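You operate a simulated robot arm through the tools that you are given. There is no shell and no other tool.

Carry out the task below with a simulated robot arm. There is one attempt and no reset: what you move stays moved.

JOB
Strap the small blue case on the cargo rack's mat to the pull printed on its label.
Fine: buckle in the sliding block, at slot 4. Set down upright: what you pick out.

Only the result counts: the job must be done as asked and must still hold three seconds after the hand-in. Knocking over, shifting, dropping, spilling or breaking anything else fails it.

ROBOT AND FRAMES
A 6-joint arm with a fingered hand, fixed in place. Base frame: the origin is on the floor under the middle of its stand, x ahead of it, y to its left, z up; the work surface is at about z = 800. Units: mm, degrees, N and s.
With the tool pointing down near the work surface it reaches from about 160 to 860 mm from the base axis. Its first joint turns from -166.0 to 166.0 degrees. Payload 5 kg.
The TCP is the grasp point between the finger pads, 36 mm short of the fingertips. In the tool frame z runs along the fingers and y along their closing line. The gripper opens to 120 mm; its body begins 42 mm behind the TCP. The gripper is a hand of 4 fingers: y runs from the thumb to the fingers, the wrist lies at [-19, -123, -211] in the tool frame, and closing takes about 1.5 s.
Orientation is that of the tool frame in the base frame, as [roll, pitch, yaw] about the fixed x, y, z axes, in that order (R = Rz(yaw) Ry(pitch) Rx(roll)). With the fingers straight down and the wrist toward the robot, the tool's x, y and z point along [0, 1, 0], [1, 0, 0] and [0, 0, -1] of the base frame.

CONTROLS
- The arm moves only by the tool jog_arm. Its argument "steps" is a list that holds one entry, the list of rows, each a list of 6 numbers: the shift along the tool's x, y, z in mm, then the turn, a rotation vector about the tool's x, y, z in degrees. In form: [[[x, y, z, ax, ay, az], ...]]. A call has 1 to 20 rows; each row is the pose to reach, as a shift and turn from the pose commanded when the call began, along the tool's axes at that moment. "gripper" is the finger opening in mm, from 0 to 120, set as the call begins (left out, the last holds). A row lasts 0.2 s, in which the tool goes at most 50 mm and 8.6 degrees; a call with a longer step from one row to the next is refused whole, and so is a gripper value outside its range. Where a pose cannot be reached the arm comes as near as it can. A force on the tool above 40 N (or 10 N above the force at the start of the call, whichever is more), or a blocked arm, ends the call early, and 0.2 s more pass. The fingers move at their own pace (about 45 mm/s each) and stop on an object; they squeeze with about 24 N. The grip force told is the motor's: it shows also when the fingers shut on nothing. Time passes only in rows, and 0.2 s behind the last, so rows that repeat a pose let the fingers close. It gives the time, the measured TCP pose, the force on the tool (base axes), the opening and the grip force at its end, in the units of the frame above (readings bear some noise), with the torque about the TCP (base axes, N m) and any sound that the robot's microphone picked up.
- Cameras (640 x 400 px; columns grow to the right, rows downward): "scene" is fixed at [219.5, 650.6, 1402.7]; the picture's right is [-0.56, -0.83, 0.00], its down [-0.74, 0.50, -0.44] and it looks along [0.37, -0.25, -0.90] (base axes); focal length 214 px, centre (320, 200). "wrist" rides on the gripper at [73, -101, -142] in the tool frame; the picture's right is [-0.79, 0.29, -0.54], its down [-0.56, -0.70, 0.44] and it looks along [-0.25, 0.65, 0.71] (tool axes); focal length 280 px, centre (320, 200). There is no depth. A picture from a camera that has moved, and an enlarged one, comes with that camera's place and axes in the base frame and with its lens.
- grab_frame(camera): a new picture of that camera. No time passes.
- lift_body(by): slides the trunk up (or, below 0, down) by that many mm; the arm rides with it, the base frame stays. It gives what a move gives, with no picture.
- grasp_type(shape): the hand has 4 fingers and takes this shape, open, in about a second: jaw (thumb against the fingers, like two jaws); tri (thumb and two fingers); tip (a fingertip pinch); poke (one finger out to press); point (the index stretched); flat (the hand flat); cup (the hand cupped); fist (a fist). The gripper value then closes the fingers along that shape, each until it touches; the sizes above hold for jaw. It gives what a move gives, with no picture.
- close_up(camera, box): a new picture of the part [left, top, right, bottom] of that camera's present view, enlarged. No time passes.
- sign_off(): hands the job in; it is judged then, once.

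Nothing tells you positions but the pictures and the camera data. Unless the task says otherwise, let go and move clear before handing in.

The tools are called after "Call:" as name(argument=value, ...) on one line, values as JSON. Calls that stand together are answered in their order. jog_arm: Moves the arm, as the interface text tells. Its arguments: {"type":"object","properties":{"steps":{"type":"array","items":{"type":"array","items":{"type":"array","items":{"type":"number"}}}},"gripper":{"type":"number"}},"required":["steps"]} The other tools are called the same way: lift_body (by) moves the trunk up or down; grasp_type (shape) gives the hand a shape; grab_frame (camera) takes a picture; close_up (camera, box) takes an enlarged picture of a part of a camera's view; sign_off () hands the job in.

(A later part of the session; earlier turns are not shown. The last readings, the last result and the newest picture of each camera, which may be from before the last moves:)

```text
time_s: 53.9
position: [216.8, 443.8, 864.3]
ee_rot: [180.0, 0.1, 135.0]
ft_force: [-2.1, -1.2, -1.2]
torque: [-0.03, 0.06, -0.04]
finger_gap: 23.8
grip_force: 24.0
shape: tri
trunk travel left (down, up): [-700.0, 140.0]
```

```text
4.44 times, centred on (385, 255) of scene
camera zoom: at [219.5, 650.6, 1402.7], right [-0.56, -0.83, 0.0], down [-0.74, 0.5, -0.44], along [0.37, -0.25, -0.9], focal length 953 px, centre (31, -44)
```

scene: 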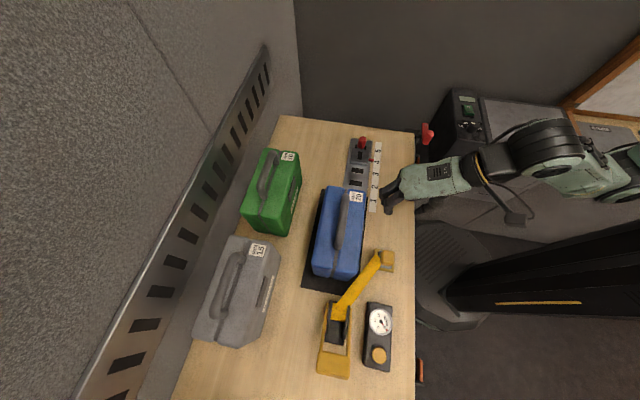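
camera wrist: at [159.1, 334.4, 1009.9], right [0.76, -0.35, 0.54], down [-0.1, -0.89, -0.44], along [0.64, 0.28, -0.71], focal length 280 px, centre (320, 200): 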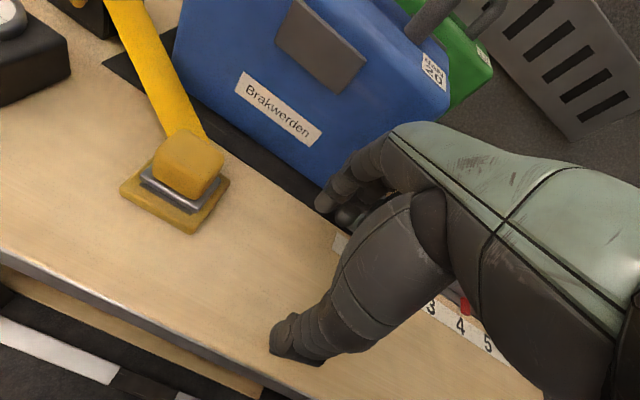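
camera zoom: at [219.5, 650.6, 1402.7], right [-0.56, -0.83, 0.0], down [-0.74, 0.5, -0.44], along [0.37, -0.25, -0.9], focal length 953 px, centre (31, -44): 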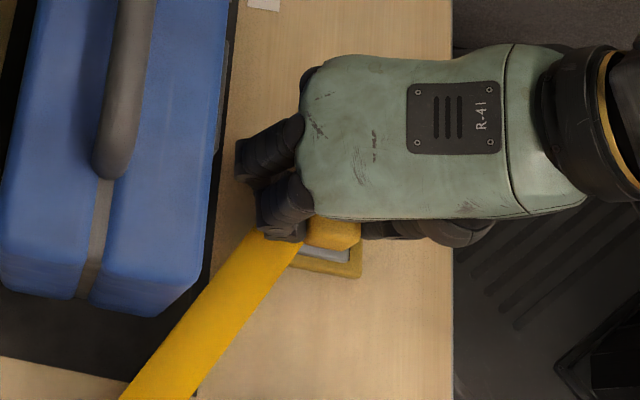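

The fingers hold the head at 23.8 mm. I'll lift it slowly out of the holder and look underneath.

Call:
jog_arm(steps=[[[0, 0, -4, 0, 0, 0], [0, 0, -10, 0, 0, 0], [0, 0, -20, 0, 0, 0], [0, 0, -32, 0, 0, 0], [0, 0, -45, 0, 0, 0], [0, 0, -60, 0, 0, 0], [0, 0, -60, 0, 0, 0]]])

Call:
close_up(camera="wrist", box=[180, 120, 440, 380])

Call:
close_up(camera="scene", box=[340, 210, 430, 300])

```text
time_s: 55.5
position: [216.8, 442.0, 925.5]
ee_rot: [-180.0, -0.1, 135.0]
ft_force: [-0.6, -0.8, -0.8]
torque: [-0.02, -0.03, 0.01]
finger_gap: 23.8
grip_force: 24.8
shape: tri
trunk travel left (down, up): [-700.0, 140.0]
heard: snap
```

```text
1.54 times, centred on (310, 250) of wrist
camera zoom: at [93.3, 421.4, 1067.1], right [0.76, -0.35, 0.54], down [-0.1, -0.89, -0.44], along [0.64, 0.28, -0.71], focal length 431 px, centre (335, 123)
```

zoom: 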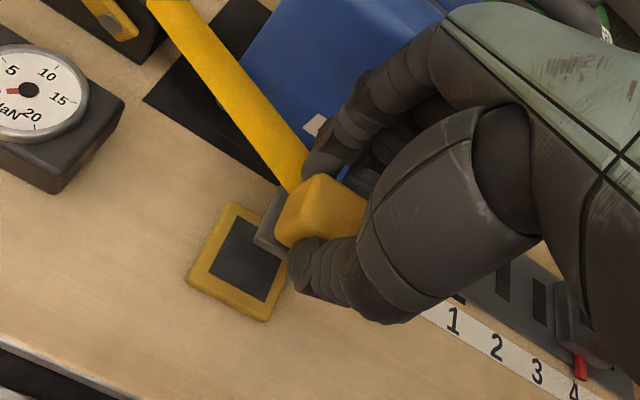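

```text
4.44 times, centred on (385, 255) of scene
camera zoom: at [219.5, 650.6, 1402.7], right [-0.56, -0.83, 0.0], down [-0.74, 0.5, -0.44], along [0.37, -0.25, -0.9], focal length 953 px, centre (31, -44)
```

zoom: 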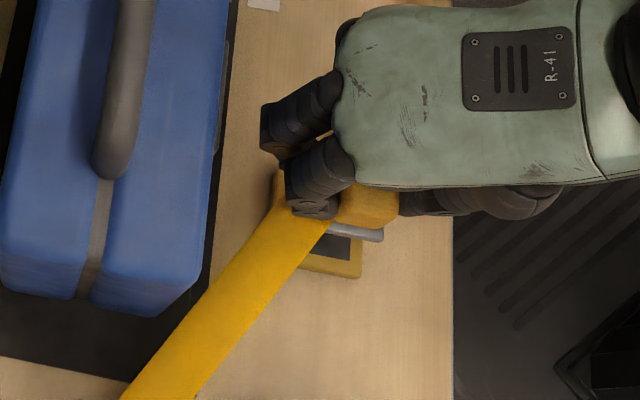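

The buckle came out with a snap. I'll raise it high so the strap clears the case's corner, and view its underside on the way.

Call:
jog_arm(steps=[[[0, 0, -25, 0, 0, 0], [0, 0, -50, 0, 0, 0], [0, 0, -75, 0, 0, 0], [0, 0, -100, 0, 0, 0], [0, 0, -125, 0, 0, 0], [0, 0, -150, 0, 0, 0], [0, 0, -175, 0, 0, 0], [0, 0, -200, 0, 0, 0], [0, 0, -200, 0, 0, 0]]])

Call:
grab_frame(camera="scene")

Call:
close_up(camera="scene", box=[340, 170, 440, 280])

Call:
grab_frame(camera="wrist")

```text
time_s: 57.5
position: [223.0, 451.4, 1100.8]
ee_rot: [179.8, 0.0, 135.0]
ft_force: [0.4, -0.1, -1.6]
torque: [-0.03, -0.02, 0.02]
finger_gap: 23.8
grip_force: 24.4
shape: tri
out of reach, approached as far as the arm can: row 7, 8, 9
trunk travel left (down, up): [-700.0, 140.0]
```

```text
taken
```

scene: 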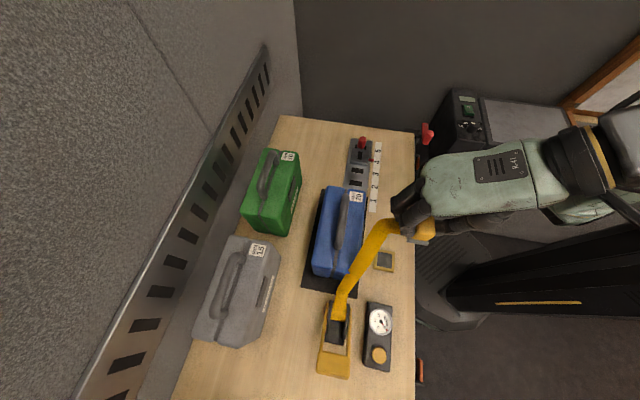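

```text
3.64 times, centred on (390, 225) of scene
camera zoom: at [219.5, 650.6, 1402.7], right [-0.56, -0.83, 0.0], down [-0.74, 0.5, -0.44], along [0.37, -0.25, -0.9], focal length 780 px, centre (66, 109)
```

zoom: 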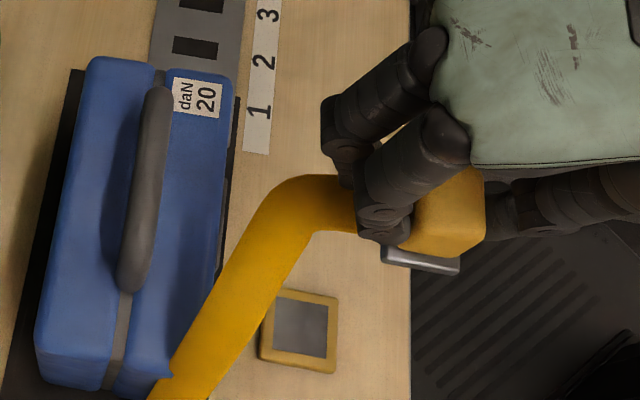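

```text
taken
camera wrist: at [99.2, 428.9, 1242.5], right [0.76, -0.36, 0.54], down [-0.1, -0.89, -0.45], along [0.64, 0.29, -0.71], focal length 280 px, centre (320, 200)
```

wrist: 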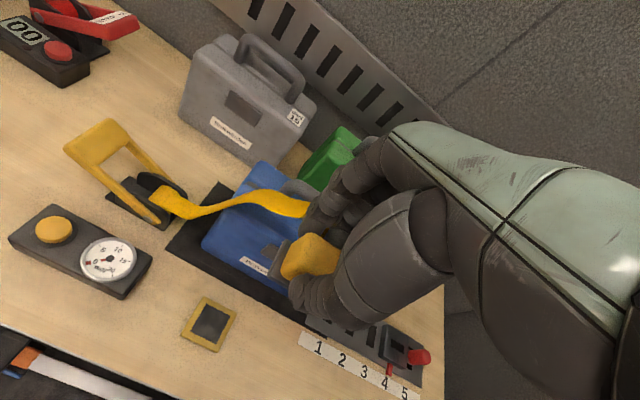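

The strap pays out freely as a ribbon. I'll bring the buckle over the strap line (n≈570) at this height, then along above the case toward the block.

Call:
jog_arm(steps=[[[0, 20, 0, 0, 0, 0], [0, 40, 0, 0, 0, 0], [0, 60, 0, 0, 0, 0], [0, 80, 0, 0, 0, 0], [0, 100, 0, 0, 0, 0], [0, 104, 0, 0, 0, 0], [0, 104, 0, 0, 0, 0]]])

Call:
grab_frame(camera="scene")

Call:
grab_frame(camera="wrist")

```text
time_s: 59.1
position: [295.6, 522.0, 1099.1]
ee_rot: [180.0, 0.0, 135.0]
ft_force: [-0.3, 0.0, -0.6]
torque: [0.02, 0.01, 0.01]
finger_gap: 23.7
grip_force: 23.6
shape: tri
trunk travel left (down, up): [-700.0, 140.0]
```

```text
taken
```

scene: 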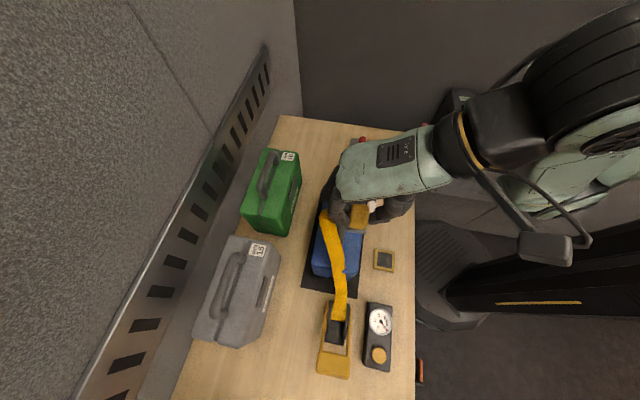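

```text
taken
camera wrist: at [172.2, 502.5, 1241.4], right [0.76, -0.35, 0.54], down [-0.1, -0.89, -0.44], along [0.64, 0.28, -0.71], focal length 280 px, centre (320, 200)
```

wrist: 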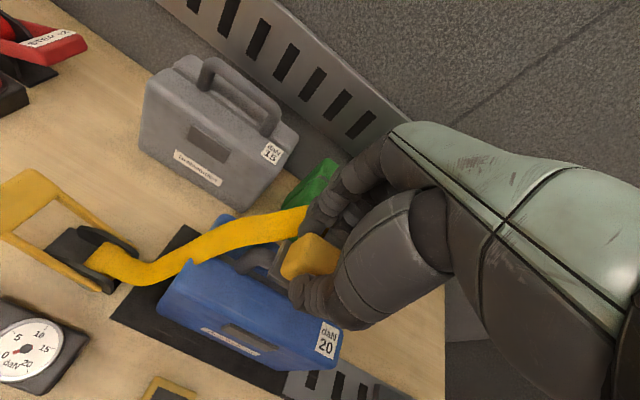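

The strap now lies over the case. I'll carry the buckle along the strap line to above the block.

Call:
jog_arm(steps=[[[-15, -8, 0, 0, 0, 0], [-37, -8, 0, 0, 0, 0], [-60, -8, 0, 0, 0, 0], [-83, -8, 0, 0, 0, 0], [-106, -8, 0, 0, 0, 0], [-129, -8, 0, 0, 0, 0], [-152, -8, 0, 0, 0, 0], [-175, -8, 0, 0, 0, 0], [-198, -8, 0, 0, 0, 0], [-221, -8, 0, 0, 0, 0], [-244, -8, 0, 0, 0, 0], [-267, -8, 0, 0, 0, 0], [-290, -8, 0, 0, 0, 0], [-313, -8, 0, 0, 0, 0], [-329, -8, 0, 0, 0, 0], [-329, -8, 0, 0, 0, 0]]])

Call:
grab_frame(camera="scene")

Call:
grab_frame(camera="wrist")

```text
time_s: 62.5
position: [521.5, 285.7, 1101.5]
ee_rot: [180.0, -0.1, 135.1]
ft_force: [-0.2, 0.1, -0.6]
torque: [-0.02, 0.02, -0.01]
finger_gap: 23.6
grip_force: 23.7
shape: tri
trunk travel left (down, up): [-700.0, 140.0]
```

```text
taken
```

scene: 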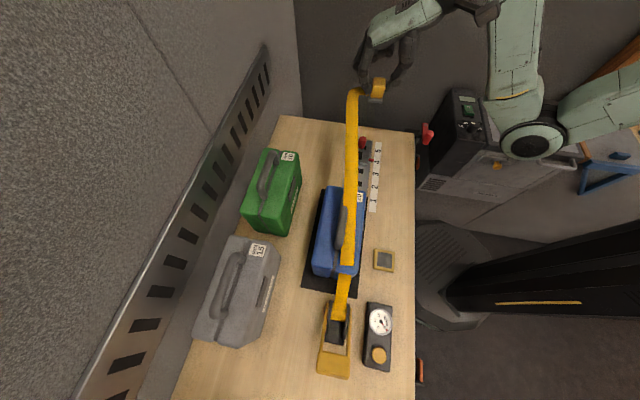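

```text
taken
camera wrist: at [398.4, 265.6, 1243.4], right [0.76, -0.35, 0.54], down [-0.1, -0.89, -0.44], along [0.64, 0.28, -0.71], focal length 280 px, centre (320, 200)
```

wrist: 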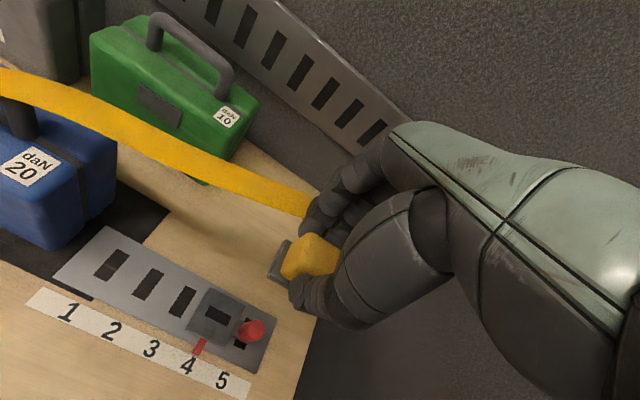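

The strap lies along the case top beside the handle and the buckle hangs above the block. I'll zoom in on the buckle's underside and the block.

Call:
close_up(camera="scene", box=[335, 50, 425, 150])

Call:
close_up(camera="wrist", box=[140, 200, 360, 400])

Call:
close_up(camera="scene", box=[300, 170, 390, 320])

```text
4.00 times, centred on (380, 100) of scene
camera zoom: at [219.5, 650.6, 1402.7], right [-0.56, -0.83, 0.0], down [-0.74, 0.5, -0.44], along [0.37, -0.25, -0.9], focal length 858 px, centre (80, 600)
```

zoom: 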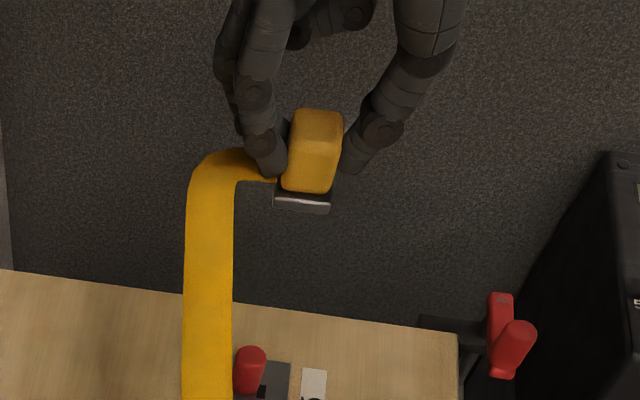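

```text
2.00 times, centred on (250, 300) of wrist
camera zoom: at [398.4, 265.6, 1243.4], right [0.76, -0.35, 0.54], down [-0.1, -0.89, -0.44], along [0.64, 0.28, -0.71], focal length 561 px, centre (460, 0)
```

zoom: 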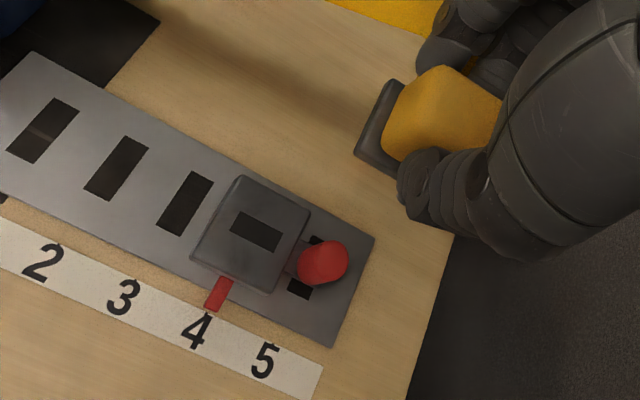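

```text
2.67 times, centred on (345, 245) of scene
camera zoom: at [219.5, 650.6, 1402.7], right [-0.56, -0.83, 0.0], down [-0.74, 0.5, -0.44], along [0.37, -0.25, -0.9], focal length 572 px, centre (253, 80)
```

zoom: 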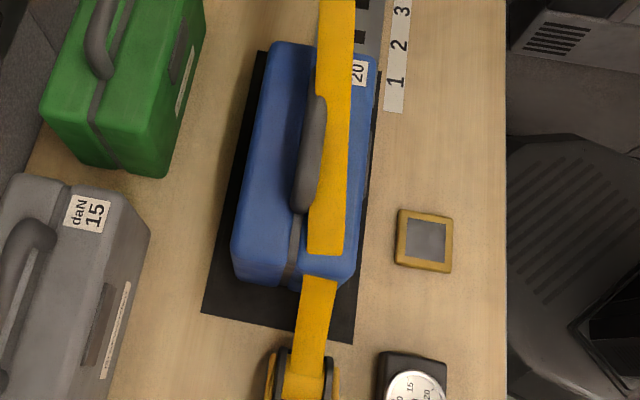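

I see no tongue from above, only the steel plate, and the strap leaves the head on its far (n+) side. Before seating it I'll tilt the hand so the scene camera can see the buckle's underside.

Call:
jog_arm(steps=[[[0, 0, 0, 0, 7.5, 0], [0, 0, 0, 0, 15, 0], [0, 0, 0, 0, 22.5, 0], [0, 0, 0, 0, 30, 0], [0, 0, 0, 0, 37.5, 0], [0, 0, 0, 0, 45, 0], [0, 0, 0, 0, 52, 0], [0, 0, 0, 0, 59, 0], [0, 0, 0, 0, 59, 0]]])

Call:
grab_frame(camera="scene")

Call:
close_up(camera="scene", box=[330, 40, 430, 120])

```text
time_s: 64.5
position: [522.2, 285.8, 1099.7]
ee_rot: [179.9, -59.1, 135.1]
ft_force: [0.4, 0.8, -0.4]
torque: [-0.03, 0.0, 0.0]
finger_gap: 23.5
grip_force: 24.4
shape: tri
trunk travel left (down, up): [-700.0, 140.0]
```

```text
taken
```

scene: 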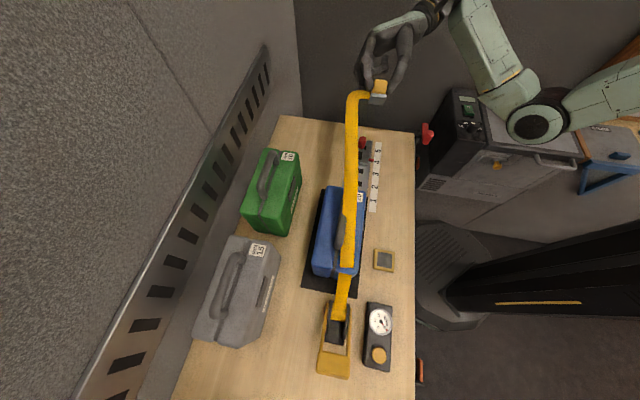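

```text
5.00 times, centred on (380, 80) of scene
camera zoom: at [219.5, 650.6, 1402.7], right [-0.56, -0.83, 0.0], down [-0.74, 0.5, -0.44], along [0.37, -0.25, -0.9], focal length 1072 px, centre (20, 800)
```

zoom: 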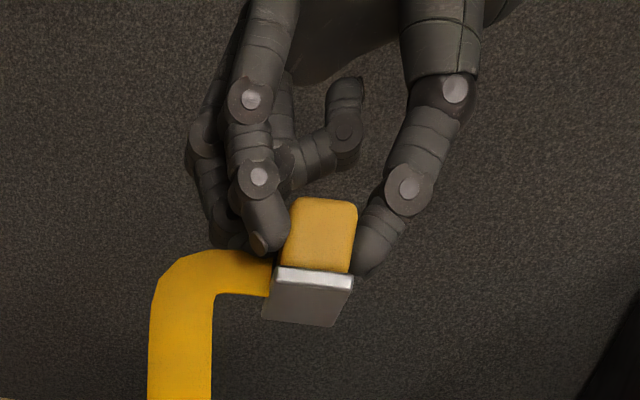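

The underside is a flat steel plate with the strap fixed to one edge, so the buckle seats flat. I'll level the hand again and bring the buckle down over the block's slot (s≈169, n≈569.5), stopping a little above to check.

Call:
jog_arm(steps=[[[0, 0, 0, 0, -7.5, 0], [0, 0, 0, 0, -15, 0], [0, 0, 0, 0, -22.5, 0], [0, 0, 0, 0, -30, 0], [0, 0, 0, 0, -37.5, 0], [0, 0, 0, 0, -45, 0], [0, 0, 0, 0, -52, 0], [0, 0, 0, 0, -59, 0], [0, 0, 0, 0, -59, 0]]])

Call:
jog_arm(steps=[[[-1, 0, 30, 0, 0, 0], [-2, 0, 60, 0, 0, 0], [-2, 0, 90, 0, 0, 0], [-2, 0, 120, 0, 0, 0], [-2, 0, 150, 0, 0, 0], [-2, 0, 175, 0, 0, 0], [-2, 0, 190, 0, 0, 0], [-2, 0, 190, 0, 0, 0]]])

Call:
close_up(camera="scene", box=[330, 90, 420, 190])

Call:
close_up(camera="wrist", box=[100, 120, 400, 400])

```text
time_s: 66.5
position: [522.4, 284.6, 1100.7]
ee_rot: [180.0, 0.0, 134.9]
ft_force: [-0.2, 0.2, -0.8]
torque: [-0.01, 0.0, -0.02]
finger_gap: 23.5
grip_force: 23.9
shape: tri
trunk travel left (down, up): [-700.0, 140.0]
```

```text
time_s: 68.3
position: [524.0, 285.5, 908.0]
ee_rot: [180.0, 0.1, 135.0]
ft_force: [-0.8, -0.3, -1.0]
torque: [-0.02, 0.01, 0.0]
finger_gap: 23.6
grip_force: 23.9
shape: tri
trunk travel left (down, up): [-700.0, 140.0]
```

```text
4.00 times, centred on (375, 140) of scene
camera zoom: at [219.5, 650.6, 1402.7], right [-0.56, -0.83, 0.0], down [-0.74, 0.5, -0.44], along [0.37, -0.25, -0.9], focal length 858 px, centre (100, 440)
```

zoom: 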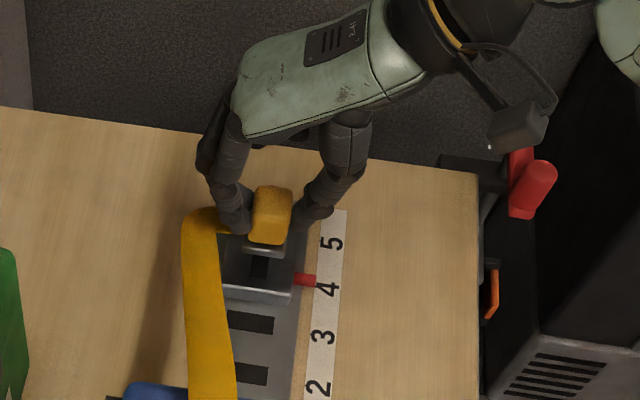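

```text
1.43 times, centred on (250, 260) of wrist
camera zoom: at [401.4, 264.5, 1049.1], right [0.76, -0.35, 0.54], down [-0.1, -0.89, -0.44], along [0.64, 0.28, -0.71], focal length 401 px, centre (420, 114)
```

zoom: 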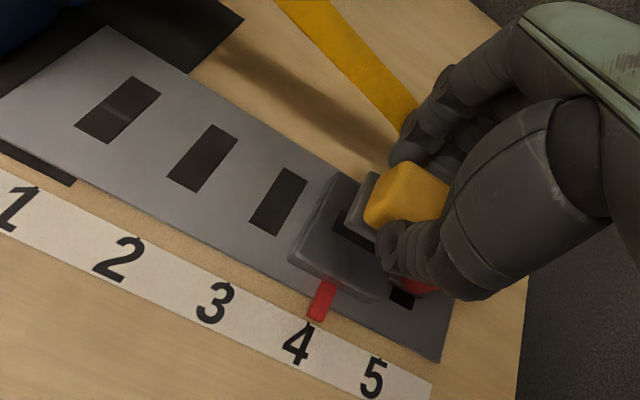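

The buckle is centred above the block's slot. I'll lower it slowly onto the block and listen for a snap.

Call:
jog_arm(steps=[[[0, -2, 6, 0, 0, 0], [0, -2, 12, 0, 0, 0], [0, -2, 18, 0, 0, 0], [0, -2, 22, 0, 0, 0], [0, -2, 25, 0, 0, 0], [0, -2, 28, 0, 0, 0]]])

Call:
close_up(camera="scene", box=[340, 110, 400, 180])

Call:
close_up(camera="wrist", box=[160, 140, 400, 380])

```text
time_s: 69.7
position: [522.8, 283.2, 880.8]
ee_rot: [-180.0, 0.0, 135.0]
ft_force: [-0.3, -0.3, -1.1]
torque: [0.01, 0.02, 0.0]
finger_gap: 23.5
grip_force: 24.0
shape: tri
trunk travel left (down, up): [-700.0, 140.0]
```

```text
5.71 times, centred on (370, 145) of scene
camera zoom: at [219.5, 650.6, 1402.7], right [-0.56, -0.83, 0.0], down [-0.74, 0.5, -0.44], along [0.37, -0.25, -0.9], focal length 1226 px, centre (34, 514)
```

zoom: 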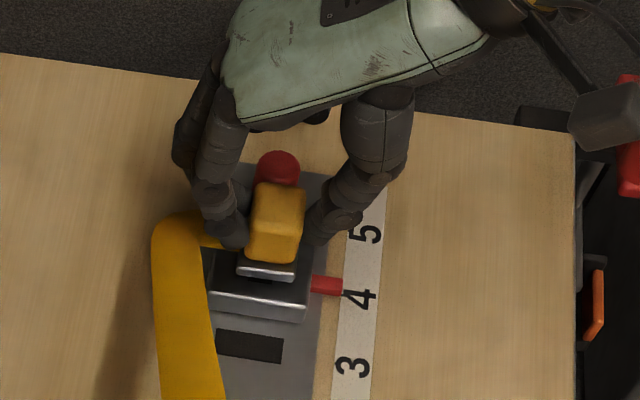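

```text
1.67 times, centred on (280, 260) of wrist
camera zoom: at [400.0, 261.6, 1023.4], right [0.76, -0.35, 0.54], down [-0.1, -0.89, -0.44], along [0.64, 0.28, -0.71], focal length 467 px, centre (387, 100)
```

zoom: 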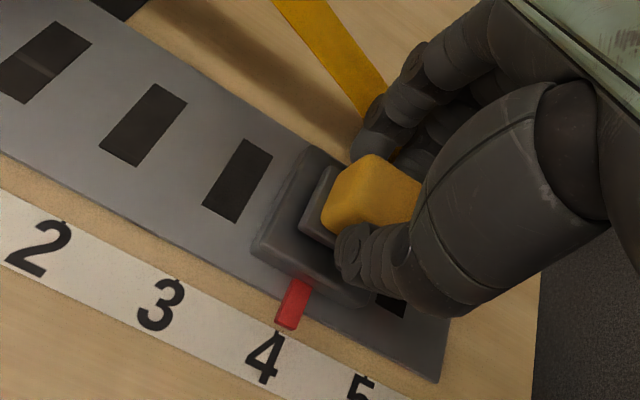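

No contact yet at z≈881; I'll continue down a few millimetres at a time.

Call:
jog_arm(steps=[[[0, 0, 2, 0, 0, 0], [0, 0, 4, 0, 0, 0], [0, 0, 6, 0, 0, 0], [0, 0, 8, 0, 0, 0], [0, 0, 8, 0, 0, 0]]])

Call:
close_up(camera="scene", box=[340, 110, 400, 180])

Call:
close_up(camera="wrist", box=[160, 140, 400, 380])

```text
time_s: 70.9
position: [522.7, 282.4, 873.8]
ee_rot: [180.0, -0.1, 135.0]
ft_force: [-0.3, 0.8, 2.3]
torque: [0.01, 0.02, 0.0]
finger_gap: 23.4
grip_force: 24.2
shape: tri
trunk travel left (down, up): [-700.0, 140.0]
```

```text
5.71 times, centred on (370, 145) of scene
camera zoom: at [219.5, 650.6, 1402.7], right [-0.56, -0.83, 0.0], down [-0.74, 0.5, -0.44], along [0.37, -0.25, -0.9], focal length 1226 px, centre (34, 514)
```

zoom: 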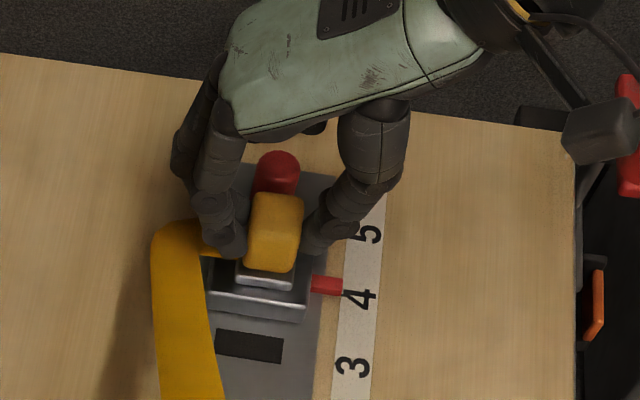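

```text
1.67 times, centred on (280, 260) of wrist
camera zoom: at [399.5, 261.8, 1016.0], right [0.76, -0.35, 0.54], down [-0.1, -0.89, -0.44], along [0.64, 0.28, -0.71], focal length 467 px, centre (387, 100)
```

zoom: 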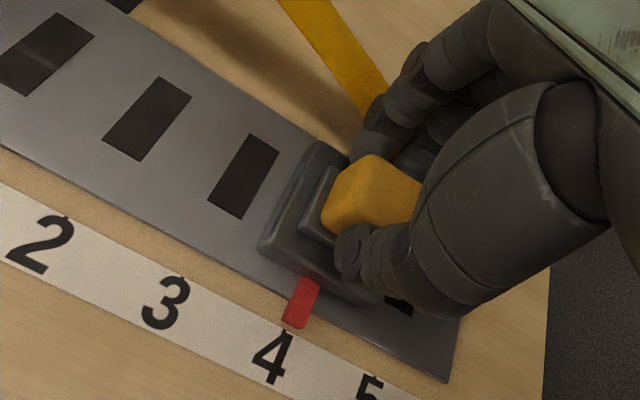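

It touches the block without a snap yet. I'll press gently a little more.

Call:
jog_arm(steps=[[[0, 0, 1, 0, 0, 0], [0, 0, 2, 0, 0, 0], [0, 0, 3, 0, 0, 0], [0, 0, 4, 0, 0, 0], [0, 0, 4, 0, 0, 0]]])

Call:
close_up(camera="scene", box=[340, 110, 400, 180])

```text
time_s: 72.1
position: [522.4, 283.4, 873.6]
ee_rot: [179.6, 0.1, 135.0]
ft_force: [4.5, 2.6, 27.1]
torque: [0.15, -0.16, -0.02]
finger_gap: 25.4
grip_force: 23.9
shape: tri
trunk travel left (down, up): [-700.0, 140.0]
heard: snap
```

```text
5.71 times, centred on (370, 145) of scene
camera zoom: at [219.5, 650.6, 1402.7], right [-0.56, -0.83, 0.0], down [-0.74, 0.5, -0.44], along [0.37, -0.25, -0.9], focal length 1226 px, centre (34, 514)
```

zoom: 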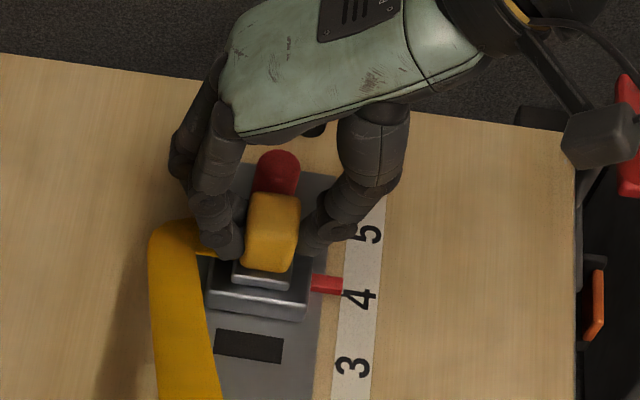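

A snap: the buckle has latched into the block. I'll ease off the pressure and open the fingers.

Call:
jog_arm(steps=[[[0, 0, -2, 0, 0, 0], [0, 0, -3, 0, 0, 0], [0, 0, -3, 0, 0, 0], [0, 0, -3, 0, 0, 0], [0, 0, -3, 0, 0, 0]]], gripper=60)

Call:
jog_arm(steps=[[[0, 0, -20, 0, 0, 0], [0, 0, -50, 0, 0, 0], [0, 0, -90, 0, 0, 0], [0, 0, -130, 0, 0, 0], [0, 0, -170, 0, 0, 0]]])

Call:
grab_frame(camera="scene")

Call:
close_up(camera="scene", box=[340, 120, 400, 190])

Call:
grab_frame(camera="wrist")

```text
time_s: 73.3
position: [520.8, 283.5, 872.7]
ee_rot: [180.0, -0.1, 135.0]
ft_force: [0.6, 0.1, 1.4]
torque: [0.01, 0.0, -0.01]
finger_gap: 59.3
grip_force: 0.0
shape: tri
trunk travel left (down, up): [-700.0, 140.0]
```

```text
time_s: 74.5
position: [520.2, 284.1, 1039.9]
ee_rot: [-179.9, 0.0, 135.0]
ft_force: [0.3, 0.1, -1.4]
torque: [0.01, -0.01, 0.02]
finger_gap: 59.7
grip_force: 0.0
shape: tri
trunk travel left (down, up): [-700.0, 140.0]
```

```text
taken
```

scene: 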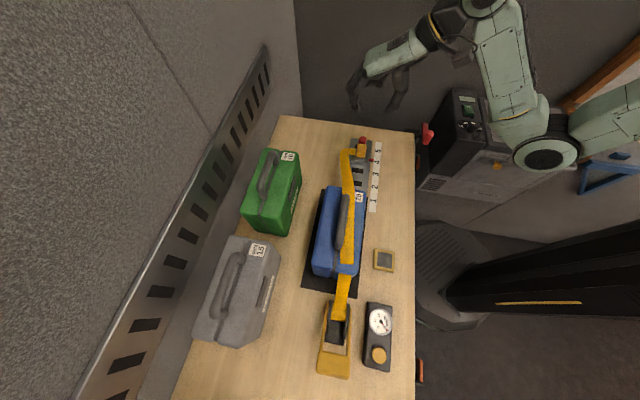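

```text
5.71 times, centred on (370, 155) of scene
camera zoom: at [219.5, 650.6, 1402.7], right [-0.56, -0.83, 0.0], down [-0.74, 0.5, -0.44], along [0.37, -0.25, -0.9], focal length 1226 px, centre (34, 457)
```

zoom: 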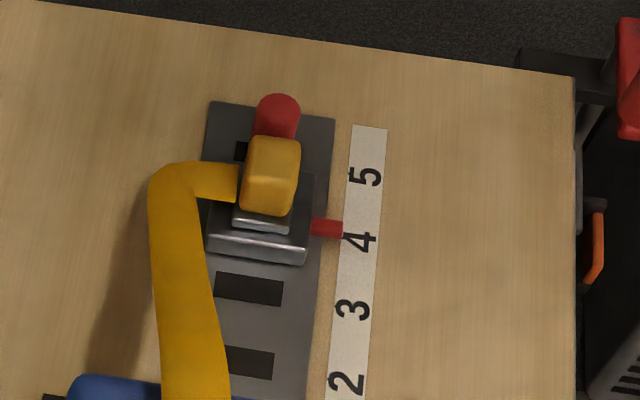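

```text
taken
camera wrist: at [397.9, 262.7, 1182.7], right [0.76, -0.35, 0.54], down [-0.1, -0.89, -0.44], along [0.64, 0.28, -0.71], focal length 280 px, centre (320, 200)
```

wrist: 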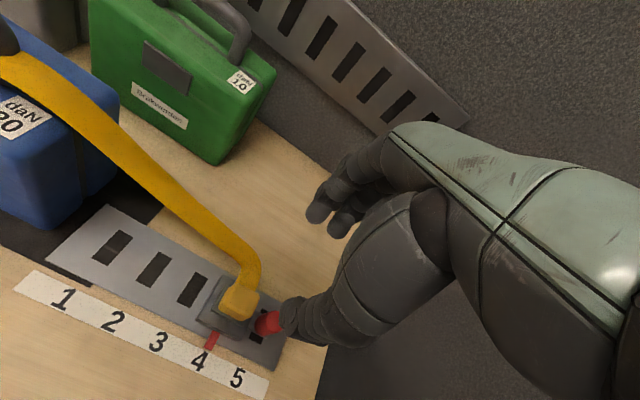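

The buckle is latched and the block still points at 4; the strap runs over the case to the ratchet. Next I'll move to the ratchet end, in front of the case, to study the lever closely.

Call:
jog_arm(steps=[[[0, -45, 0, 0, 0, 0], [0, -90, 0, 0, 0, 0], [0, -135, 0, 0, 0, 0], [40, -140, 5, 0, 0, 0], [85, -140, 10, 0, 0, 0], [130, -140, 15, 0, 0, 0], [175, -140, 20, 0, 0, 0], [220, -140, 25, 0, 0, 0], [265, -140, 30, 0, 0, 0], [310, -140, 35, 0, 0, 0], [355, -140, 40, 0, 0, 0], [397, -140, 40, 0, 0, 0], [397, -140, 40, 0, 0, 0]]])

Call:
grab_frame(camera="wrist")

Call:
close_up(camera="wrist", box=[100, 60, 330, 260])

Call:
close_up(camera="scene", box=[305, 285, 375, 385])

```text
time_s: 77.3
position: [141.7, 461.9, 1003.4]
ee_rot: [-180.0, -0.1, 135.0]
ft_force: [-0.9, -0.6, 0.5]
torque: [0.04, 0.02, 0.0]
finger_gap: 59.8
grip_force: 0.1
shape: tri
trunk travel left (down, up): [-700.0, 140.0]
```

```text
taken
camera wrist: at [18.3, 441.7, 1145.2], right [0.76, -0.36, 0.54], down [-0.1, -0.89, -0.44], along [0.64, 0.28, -0.71], focal length 280 px, centre (320, 200)
```

wrist: 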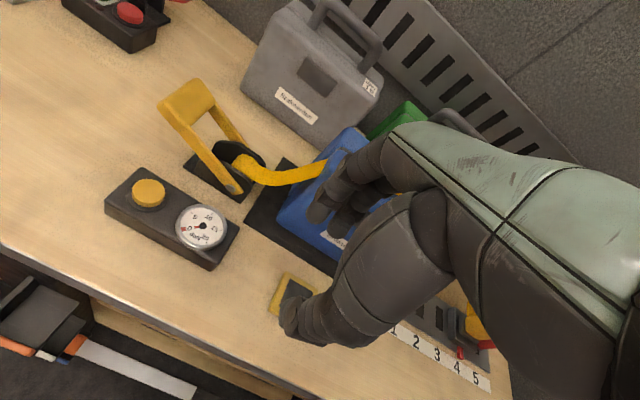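

```text
2.00 times, centred on (215, 160) of wrist
camera zoom: at [18.3, 441.7, 1145.2], right [0.76, -0.36, 0.54], down [-0.1, -0.89, -0.44], along [0.64, 0.28, -0.71], focal length 561 px, centre (530, 280)
```

zoom: 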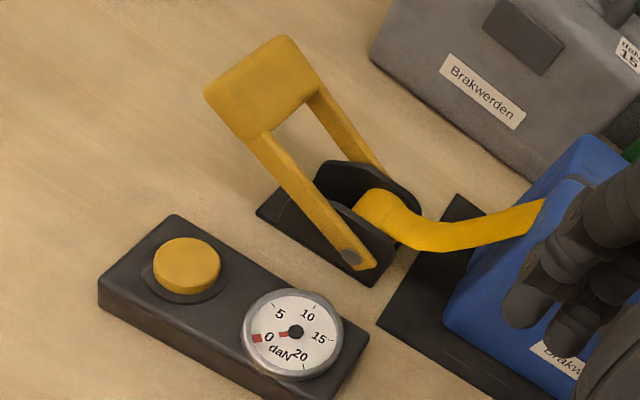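

```text
4.00 times, centred on (340, 335) of scene
camera zoom: at [219.5, 650.6, 1402.7], right [-0.56, -0.83, 0.0], down [-0.74, 0.5, -0.44], along [0.37, -0.25, -0.9], focal length 858 px, centre (240, -340)
```

zoom: 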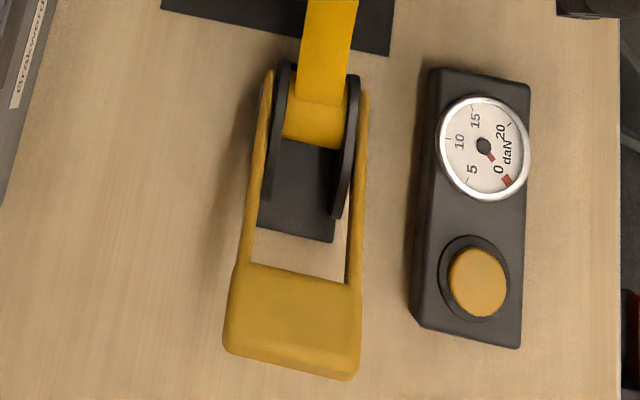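

The gauge reads 0. The lever's cross-bar spans n≈538–603 at s≈-400, z≈880, and it pivots about (s≈-302, z≈828). I'll pinch the bar by its two ends with thumb and index so it can turn between the pads, and swing it up along its arc. First I'll change shape and move above it.

Call:
grasp_type(shape="tip")

Call:
jog_arm(steps=[[[40, 0, 0, 0, 0, 0], [85, 0, 0, 0, 0, 0], [130, 10, 0, 0, 0, 0], [174, 30, 0, 0, 0, 0], [174, 70, 0, 0, 0, 0], [174, 110, 10, 0, 0, 0], [174, 143, 25, 0, 0, 0], [174, 143, 40, 0, 0, 0], [174, 143, 40, 0, 0, 0]]], gripper=105)

Call:
grab_frame(camera="wrist")

Call:
grab_frame(camera="scene")

```text
time_s: 78.2
position: [141.6, 463.8, 1003.1]
ee_rot: [180.0, 0.0, 134.9]
ft_force: [0.2, -0.4, -0.5]
torque: [0.02, 0.03, 0.0]
finger_gap: 119.9
grip_force: 0.2
shape: tip
trunk travel left (down, up): [-700.0, 140.0]
```

```text
time_s: 80.2
position: [120.8, 689.7, 964.7]
ee_rot: [179.9, 0.0, 135.0]
ft_force: [-0.1, 0.6, 0.5]
torque: [0.02, 0.01, -0.02]
finger_gap: 105.0
grip_force: 0.2
shape: tip
trunk travel left (down, up): [-700.0, 140.0]
```

```text
taken
camera wrist: at [-2.0, 668.3, 1106.3], right [0.76, -0.35, 0.54], down [-0.1, -0.89, -0.44], along [0.64, 0.28, -0.71], focal length 280 px, centre (320, 200)
```

wrist: 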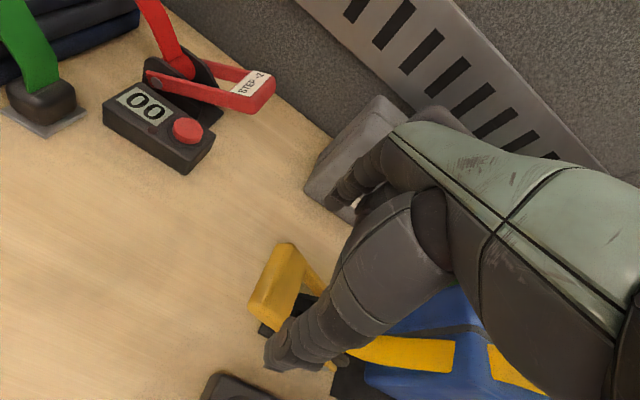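

```text
taken
```

scene: 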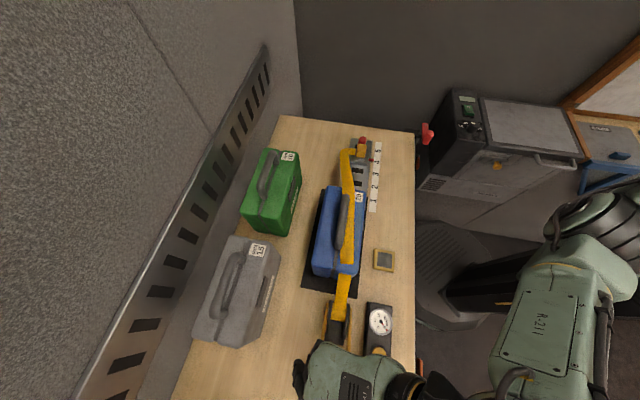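

The hand is above the lever bar. I'll narrow the opening a little, centre, and descend so the bar's ends lie between thumb and index.

Call:
jog_arm(steps=[[[-2, -2, 0, 0, 0, 0], [-2, -2, 15, 0, 0, 0], [-2, -2, 30, 0, 0, 0], [-2, -2, 45, 0, 0, 0], [-2, -2, 58, 0, 0, 0], [-2, -2, 58, 0, 0, 0]]], gripper=92)

Call:
close_up(camera="wrist", box=[200, 140, 440, 400])

Call:
close_up(camera="scene", box=[290, 280, 400, 400])

```text
time_s: 81.6
position: [123.3, 686.6, 905.5]
ee_rot: [-180.0, 0.0, 135.1]
ft_force: [0.5, 0.0, -0.3]
torque: [0.04, 0.0, 0.04]
finger_gap: 92.4
grip_force: 0.1
shape: tip
trunk travel left (down, up): [-700.0, 140.0]
```

```text
1.54 times, centred on (320, 270) of wrist
camera zoom: at [-1.0, 665.7, 1046.6], right [0.76, -0.35, 0.54], down [-0.1, -0.89, -0.44], along [0.64, 0.28, -0.71], focal length 431 px, centre (320, 92)
```

zoom: 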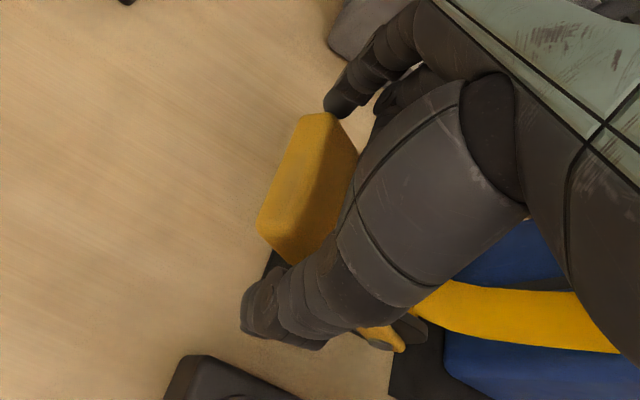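

```text
3.33 times, centred on (345, 340) of scene
camera zoom: at [219.5, 650.6, 1402.7], right [-0.56, -0.83, 0.0], down [-0.74, 0.5, -0.44], along [0.37, -0.25, -0.9], focal length 715 px, centre (237, -267)
```

zoom: 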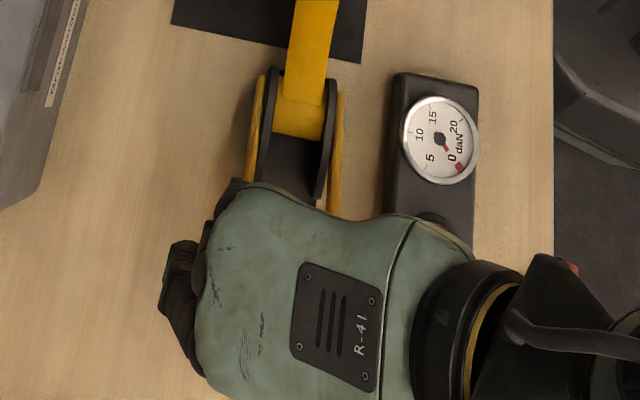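

The bar lies between the two fingertips. I'll go down the last 25 mm and then close gently on it.

Call:
jog_arm(steps=[[[1, -2, 8, 0, 0, 0], [1, -2, 16, 0, 0, 0], [1, -2, 24, 0, 0, 0], [1, -2, 27, 0, 0, 0], [1, -2, 27, 0, 0, 0]]])

Call:
jog_arm(steps=[[[0, 0, 0, 0, 0, 0], [0, 0, 0, 0, 0, 0], [0, 0, 0, 0, 0, 0], [0, 0, 0, 0, 0, 0], [0, 0, 0, 0, 0, 0], [0, 0, 0, 0, 0, 0]]], gripper=40)

Call:
close_up(camera="wrist", box=[200, 140, 440, 400])

Call:
close_up(camera="scene", box=[290, 280, 400, 400])

```text
time_s: 82.8
position: [119.7, 684.6, 878.4]
ee_rot: [-179.9, -0.1, 135.0]
ft_force: [0.1, -0.4, 0.7]
torque: [0.07, -0.07, 0.02]
finger_gap: 92.3
grip_force: 0.1
shape: tip
trunk travel left (down, up): [-700.0, 140.0]
```

```text
time_s: 84.2
position: [119.7, 684.9, 879.0]
ee_rot: [179.9, 0.0, 135.0]
ft_force: [2.6, 0.1, 2.2]
torque: [0.19, -0.32, -0.05]
finger_gap: 52.5
grip_force: 23.9
shape: tip
trunk travel left (down, up): [-700.0, 140.0]
```

```text
1.54 times, centred on (320, 270) of wrist
camera zoom: at [-3.6, 663.9, 1020.4], right [0.76, -0.35, 0.54], down [-0.1, -0.89, -0.44], along [0.64, 0.28, -0.71], focal length 431 px, centre (320, 92)
```

zoom: 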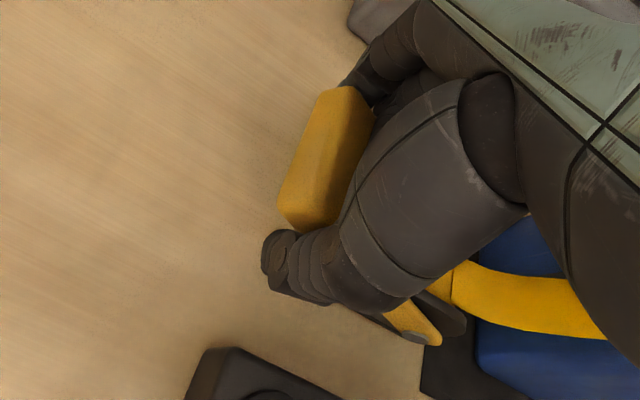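

```text
3.33 times, centred on (345, 340) of scene
camera zoom: at [219.5, 650.6, 1402.7], right [-0.56, -0.83, 0.0], down [-0.74, 0.5, -0.44], along [0.37, -0.25, -0.9], focal length 715 px, centre (237, -267)
```

zoom: 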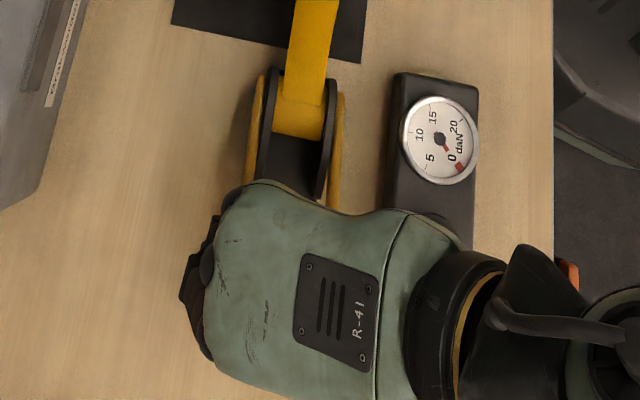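

The thumb and index hold the bar (tips just beneath its ends). I'll start swinging it up along its arc and check the force and gauge.

Call:
jog_arm(steps=[[[-3.6, 0, -6.8, 0, 0, 0], [-7.6, 0, -13.2, 0, 0, 0], [-12, 0, -19.3, 0, 0, 0], [-17, 0, -25.1, 0, 0, 0], [-17, 0, -25.1, 0, 0, 0]]])

Call:
close_up(camera="wrist", box=[200, 140, 440, 400])

Call:
close_up(camera="scene", box=[290, 280, 400, 400])

```text
time_s: 85.0
position: [121.3, 678.4, 886.4]
ee_rot: [-179.1, 0.3, 135.2]
ft_force: [-5.1, 21.5, -27.7]
torque: [0.35, 0.02, 0.34]
finger_gap: 53.1
grip_force: 24.1
shape: tip
trunk travel left (down, up): [-700.0, 140.0]
stopped in row 3: the force on the tool passed its limit at 44 N (the readings are from after the stop); the commanded pose is now the measured one
```

```text
1.54 times, centred on (320, 270) of wrist
camera zoom: at [-0.5, 659.5, 1028.4], right [0.77, -0.34, 0.54], down [-0.1, -0.9, -0.43], along [0.63, 0.28, -0.72], focal length 431 px, centre (320, 92)
```

zoom: 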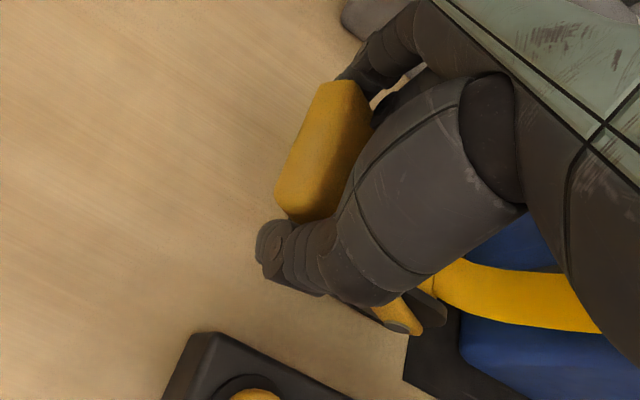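

```text
3.33 times, centred on (345, 340) of scene
camera zoom: at [219.5, 650.6, 1402.7], right [-0.56, -0.83, 0.0], down [-0.74, 0.5, -0.44], along [0.37, -0.25, -0.9], focal length 715 px, centre (237, -267)
```

zoom: 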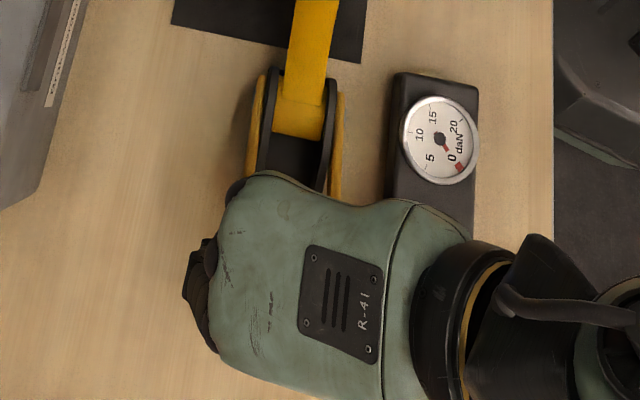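

Lifting meets purely tangential resistance at about 33 N, so the lever is blocked upward — it may work by pressing down. I'll go back to the start and, still holding it, try moving it down gently.

Call:
jog_arm(steps=[[[3, 0, 4, 0, 0, 0], [5.8, 0, 7.5, 0, 0, 0], [5.8, 0, 7.5, 0, 0, 0]]])

Call:
jog_arm(steps=[[[1, 0, 2, 0, 0, 0], [2, 0, 4, 0, 0, 0], [2.8, 0, 6, 0, 0, 0], [3.5, 0, 8, 0, 0, 0], [3.5, 0, 8, 0, 0, 0]]])

Call:
close_up(camera="scene", box=[290, 280, 400, 400])

Call:
close_up(camera="wrist", box=[200, 140, 440, 400])

```text
time_s: 85.8
position: [120.0, 681.5, 884.2]
ee_rot: [-179.5, 0.2, 135.1]
ft_force: [-3.8, 6.4, -8.9]
torque: [0.11, 0.1, 0.17]
finger_gap: 52.7
grip_force: 23.8
shape: tip
trunk travel left (down, up): [-700.0, 140.0]
```

```text
time_s: 87.0
position: [117.7, 683.4, 877.5]
ee_rot: [-179.6, 0.0, 135.2]
ft_force: [6.7, 6.1, 4.1]
torque: [0.41, -0.76, -0.08]
finger_gap: 52.8
grip_force: 23.9
shape: tip
trunk travel left (down, up): [-700.0, 140.0]
```

```text
3.33 times, centred on (345, 340) of scene
camera zoom: at [219.5, 650.6, 1402.7], right [-0.56, -0.83, 0.0], down [-0.74, 0.5, -0.44], along [0.37, -0.25, -0.9], focal length 715 px, centre (237, -267)
```

zoom: 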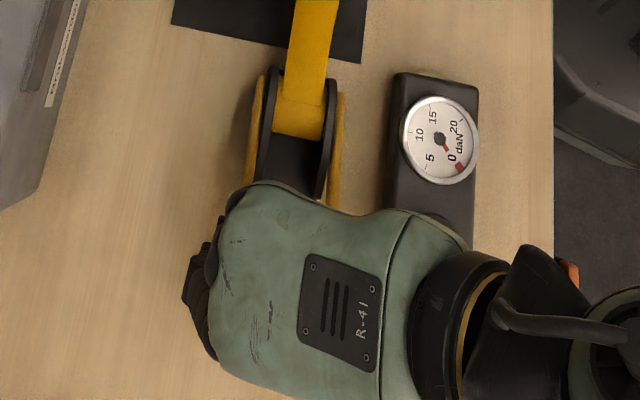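

```text
1.54 times, centred on (320, 270) of wrist
camera zoom: at [-4.9, 662.4, 1019.2], right [0.76, -0.35, 0.54], down [-0.1, -0.89, -0.44], along [0.64, 0.28, -0.72], focal length 431 px, centre (320, 92)
```

zoom: 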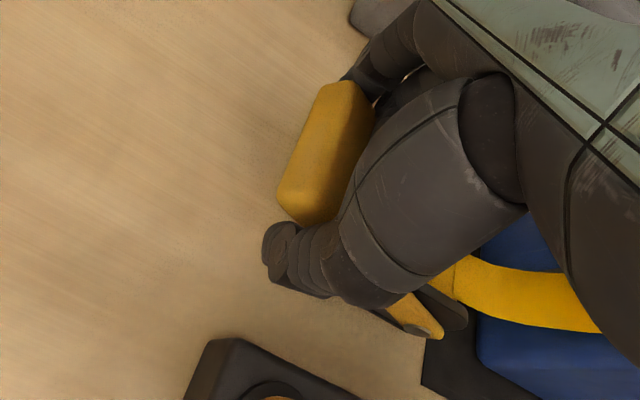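

Near the start the force is small. I'll press down a further 10 mm to see whether it yields that way.

Call:
jog_arm(steps=[[[1, 0, 2.5, 0, 0, 0], [2, 0, 5, 0, 0, 0], [2.8, 0, 7.5, 0, 0, 0], [3.5, 0, 10, 0, 0, 0], [3.5, 0, 10, 0, 0, 0]]])

Call:
close_up(camera="scene", box=[290, 280, 400, 400])

Call:
close_up(camera="wrist", box=[200, 140, 440, 400])

```text
time_s: 88.2
position: [115.6, 684.2, 866.1]
ee_rot: [-179.6, 0.1, 135.1]
ft_force: [6.0, 10.8, 7.7]
torque: [0.52, -1.19, -0.04]
finger_gap: 52.8
grip_force: 24.3
shape: tip
trunk travel left (down, up): [-700.0, 140.0]
```

```text
3.33 times, centred on (345, 340) of scene
camera zoom: at [219.5, 650.6, 1402.7], right [-0.56, -0.83, 0.0], down [-0.74, 0.5, -0.44], along [0.37, -0.25, -0.9], focal length 715 px, centre (237, -267)
```

zoom: 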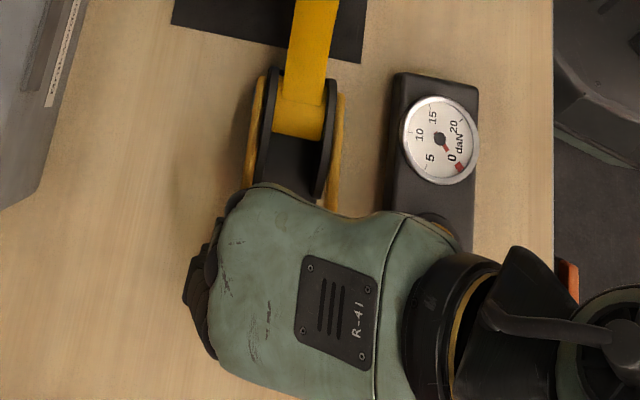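

```text
1.54 times, centred on (320, 270) of wrist
camera zoom: at [-6.6, 664.0, 1008.9], right [0.76, -0.35, 0.54], down [-0.1, -0.89, -0.44], along [0.64, 0.28, -0.72], focal length 431 px, centre (320, 92)
```

zoom: 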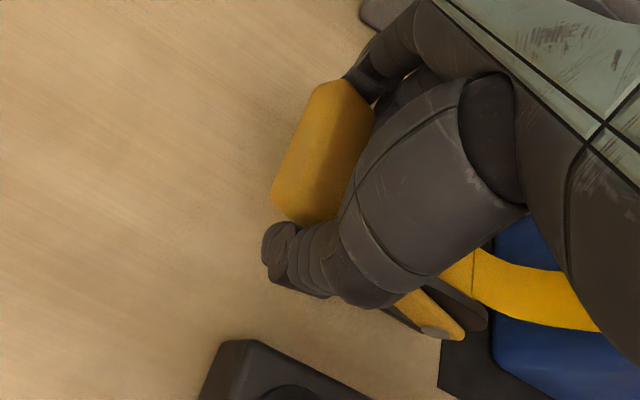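

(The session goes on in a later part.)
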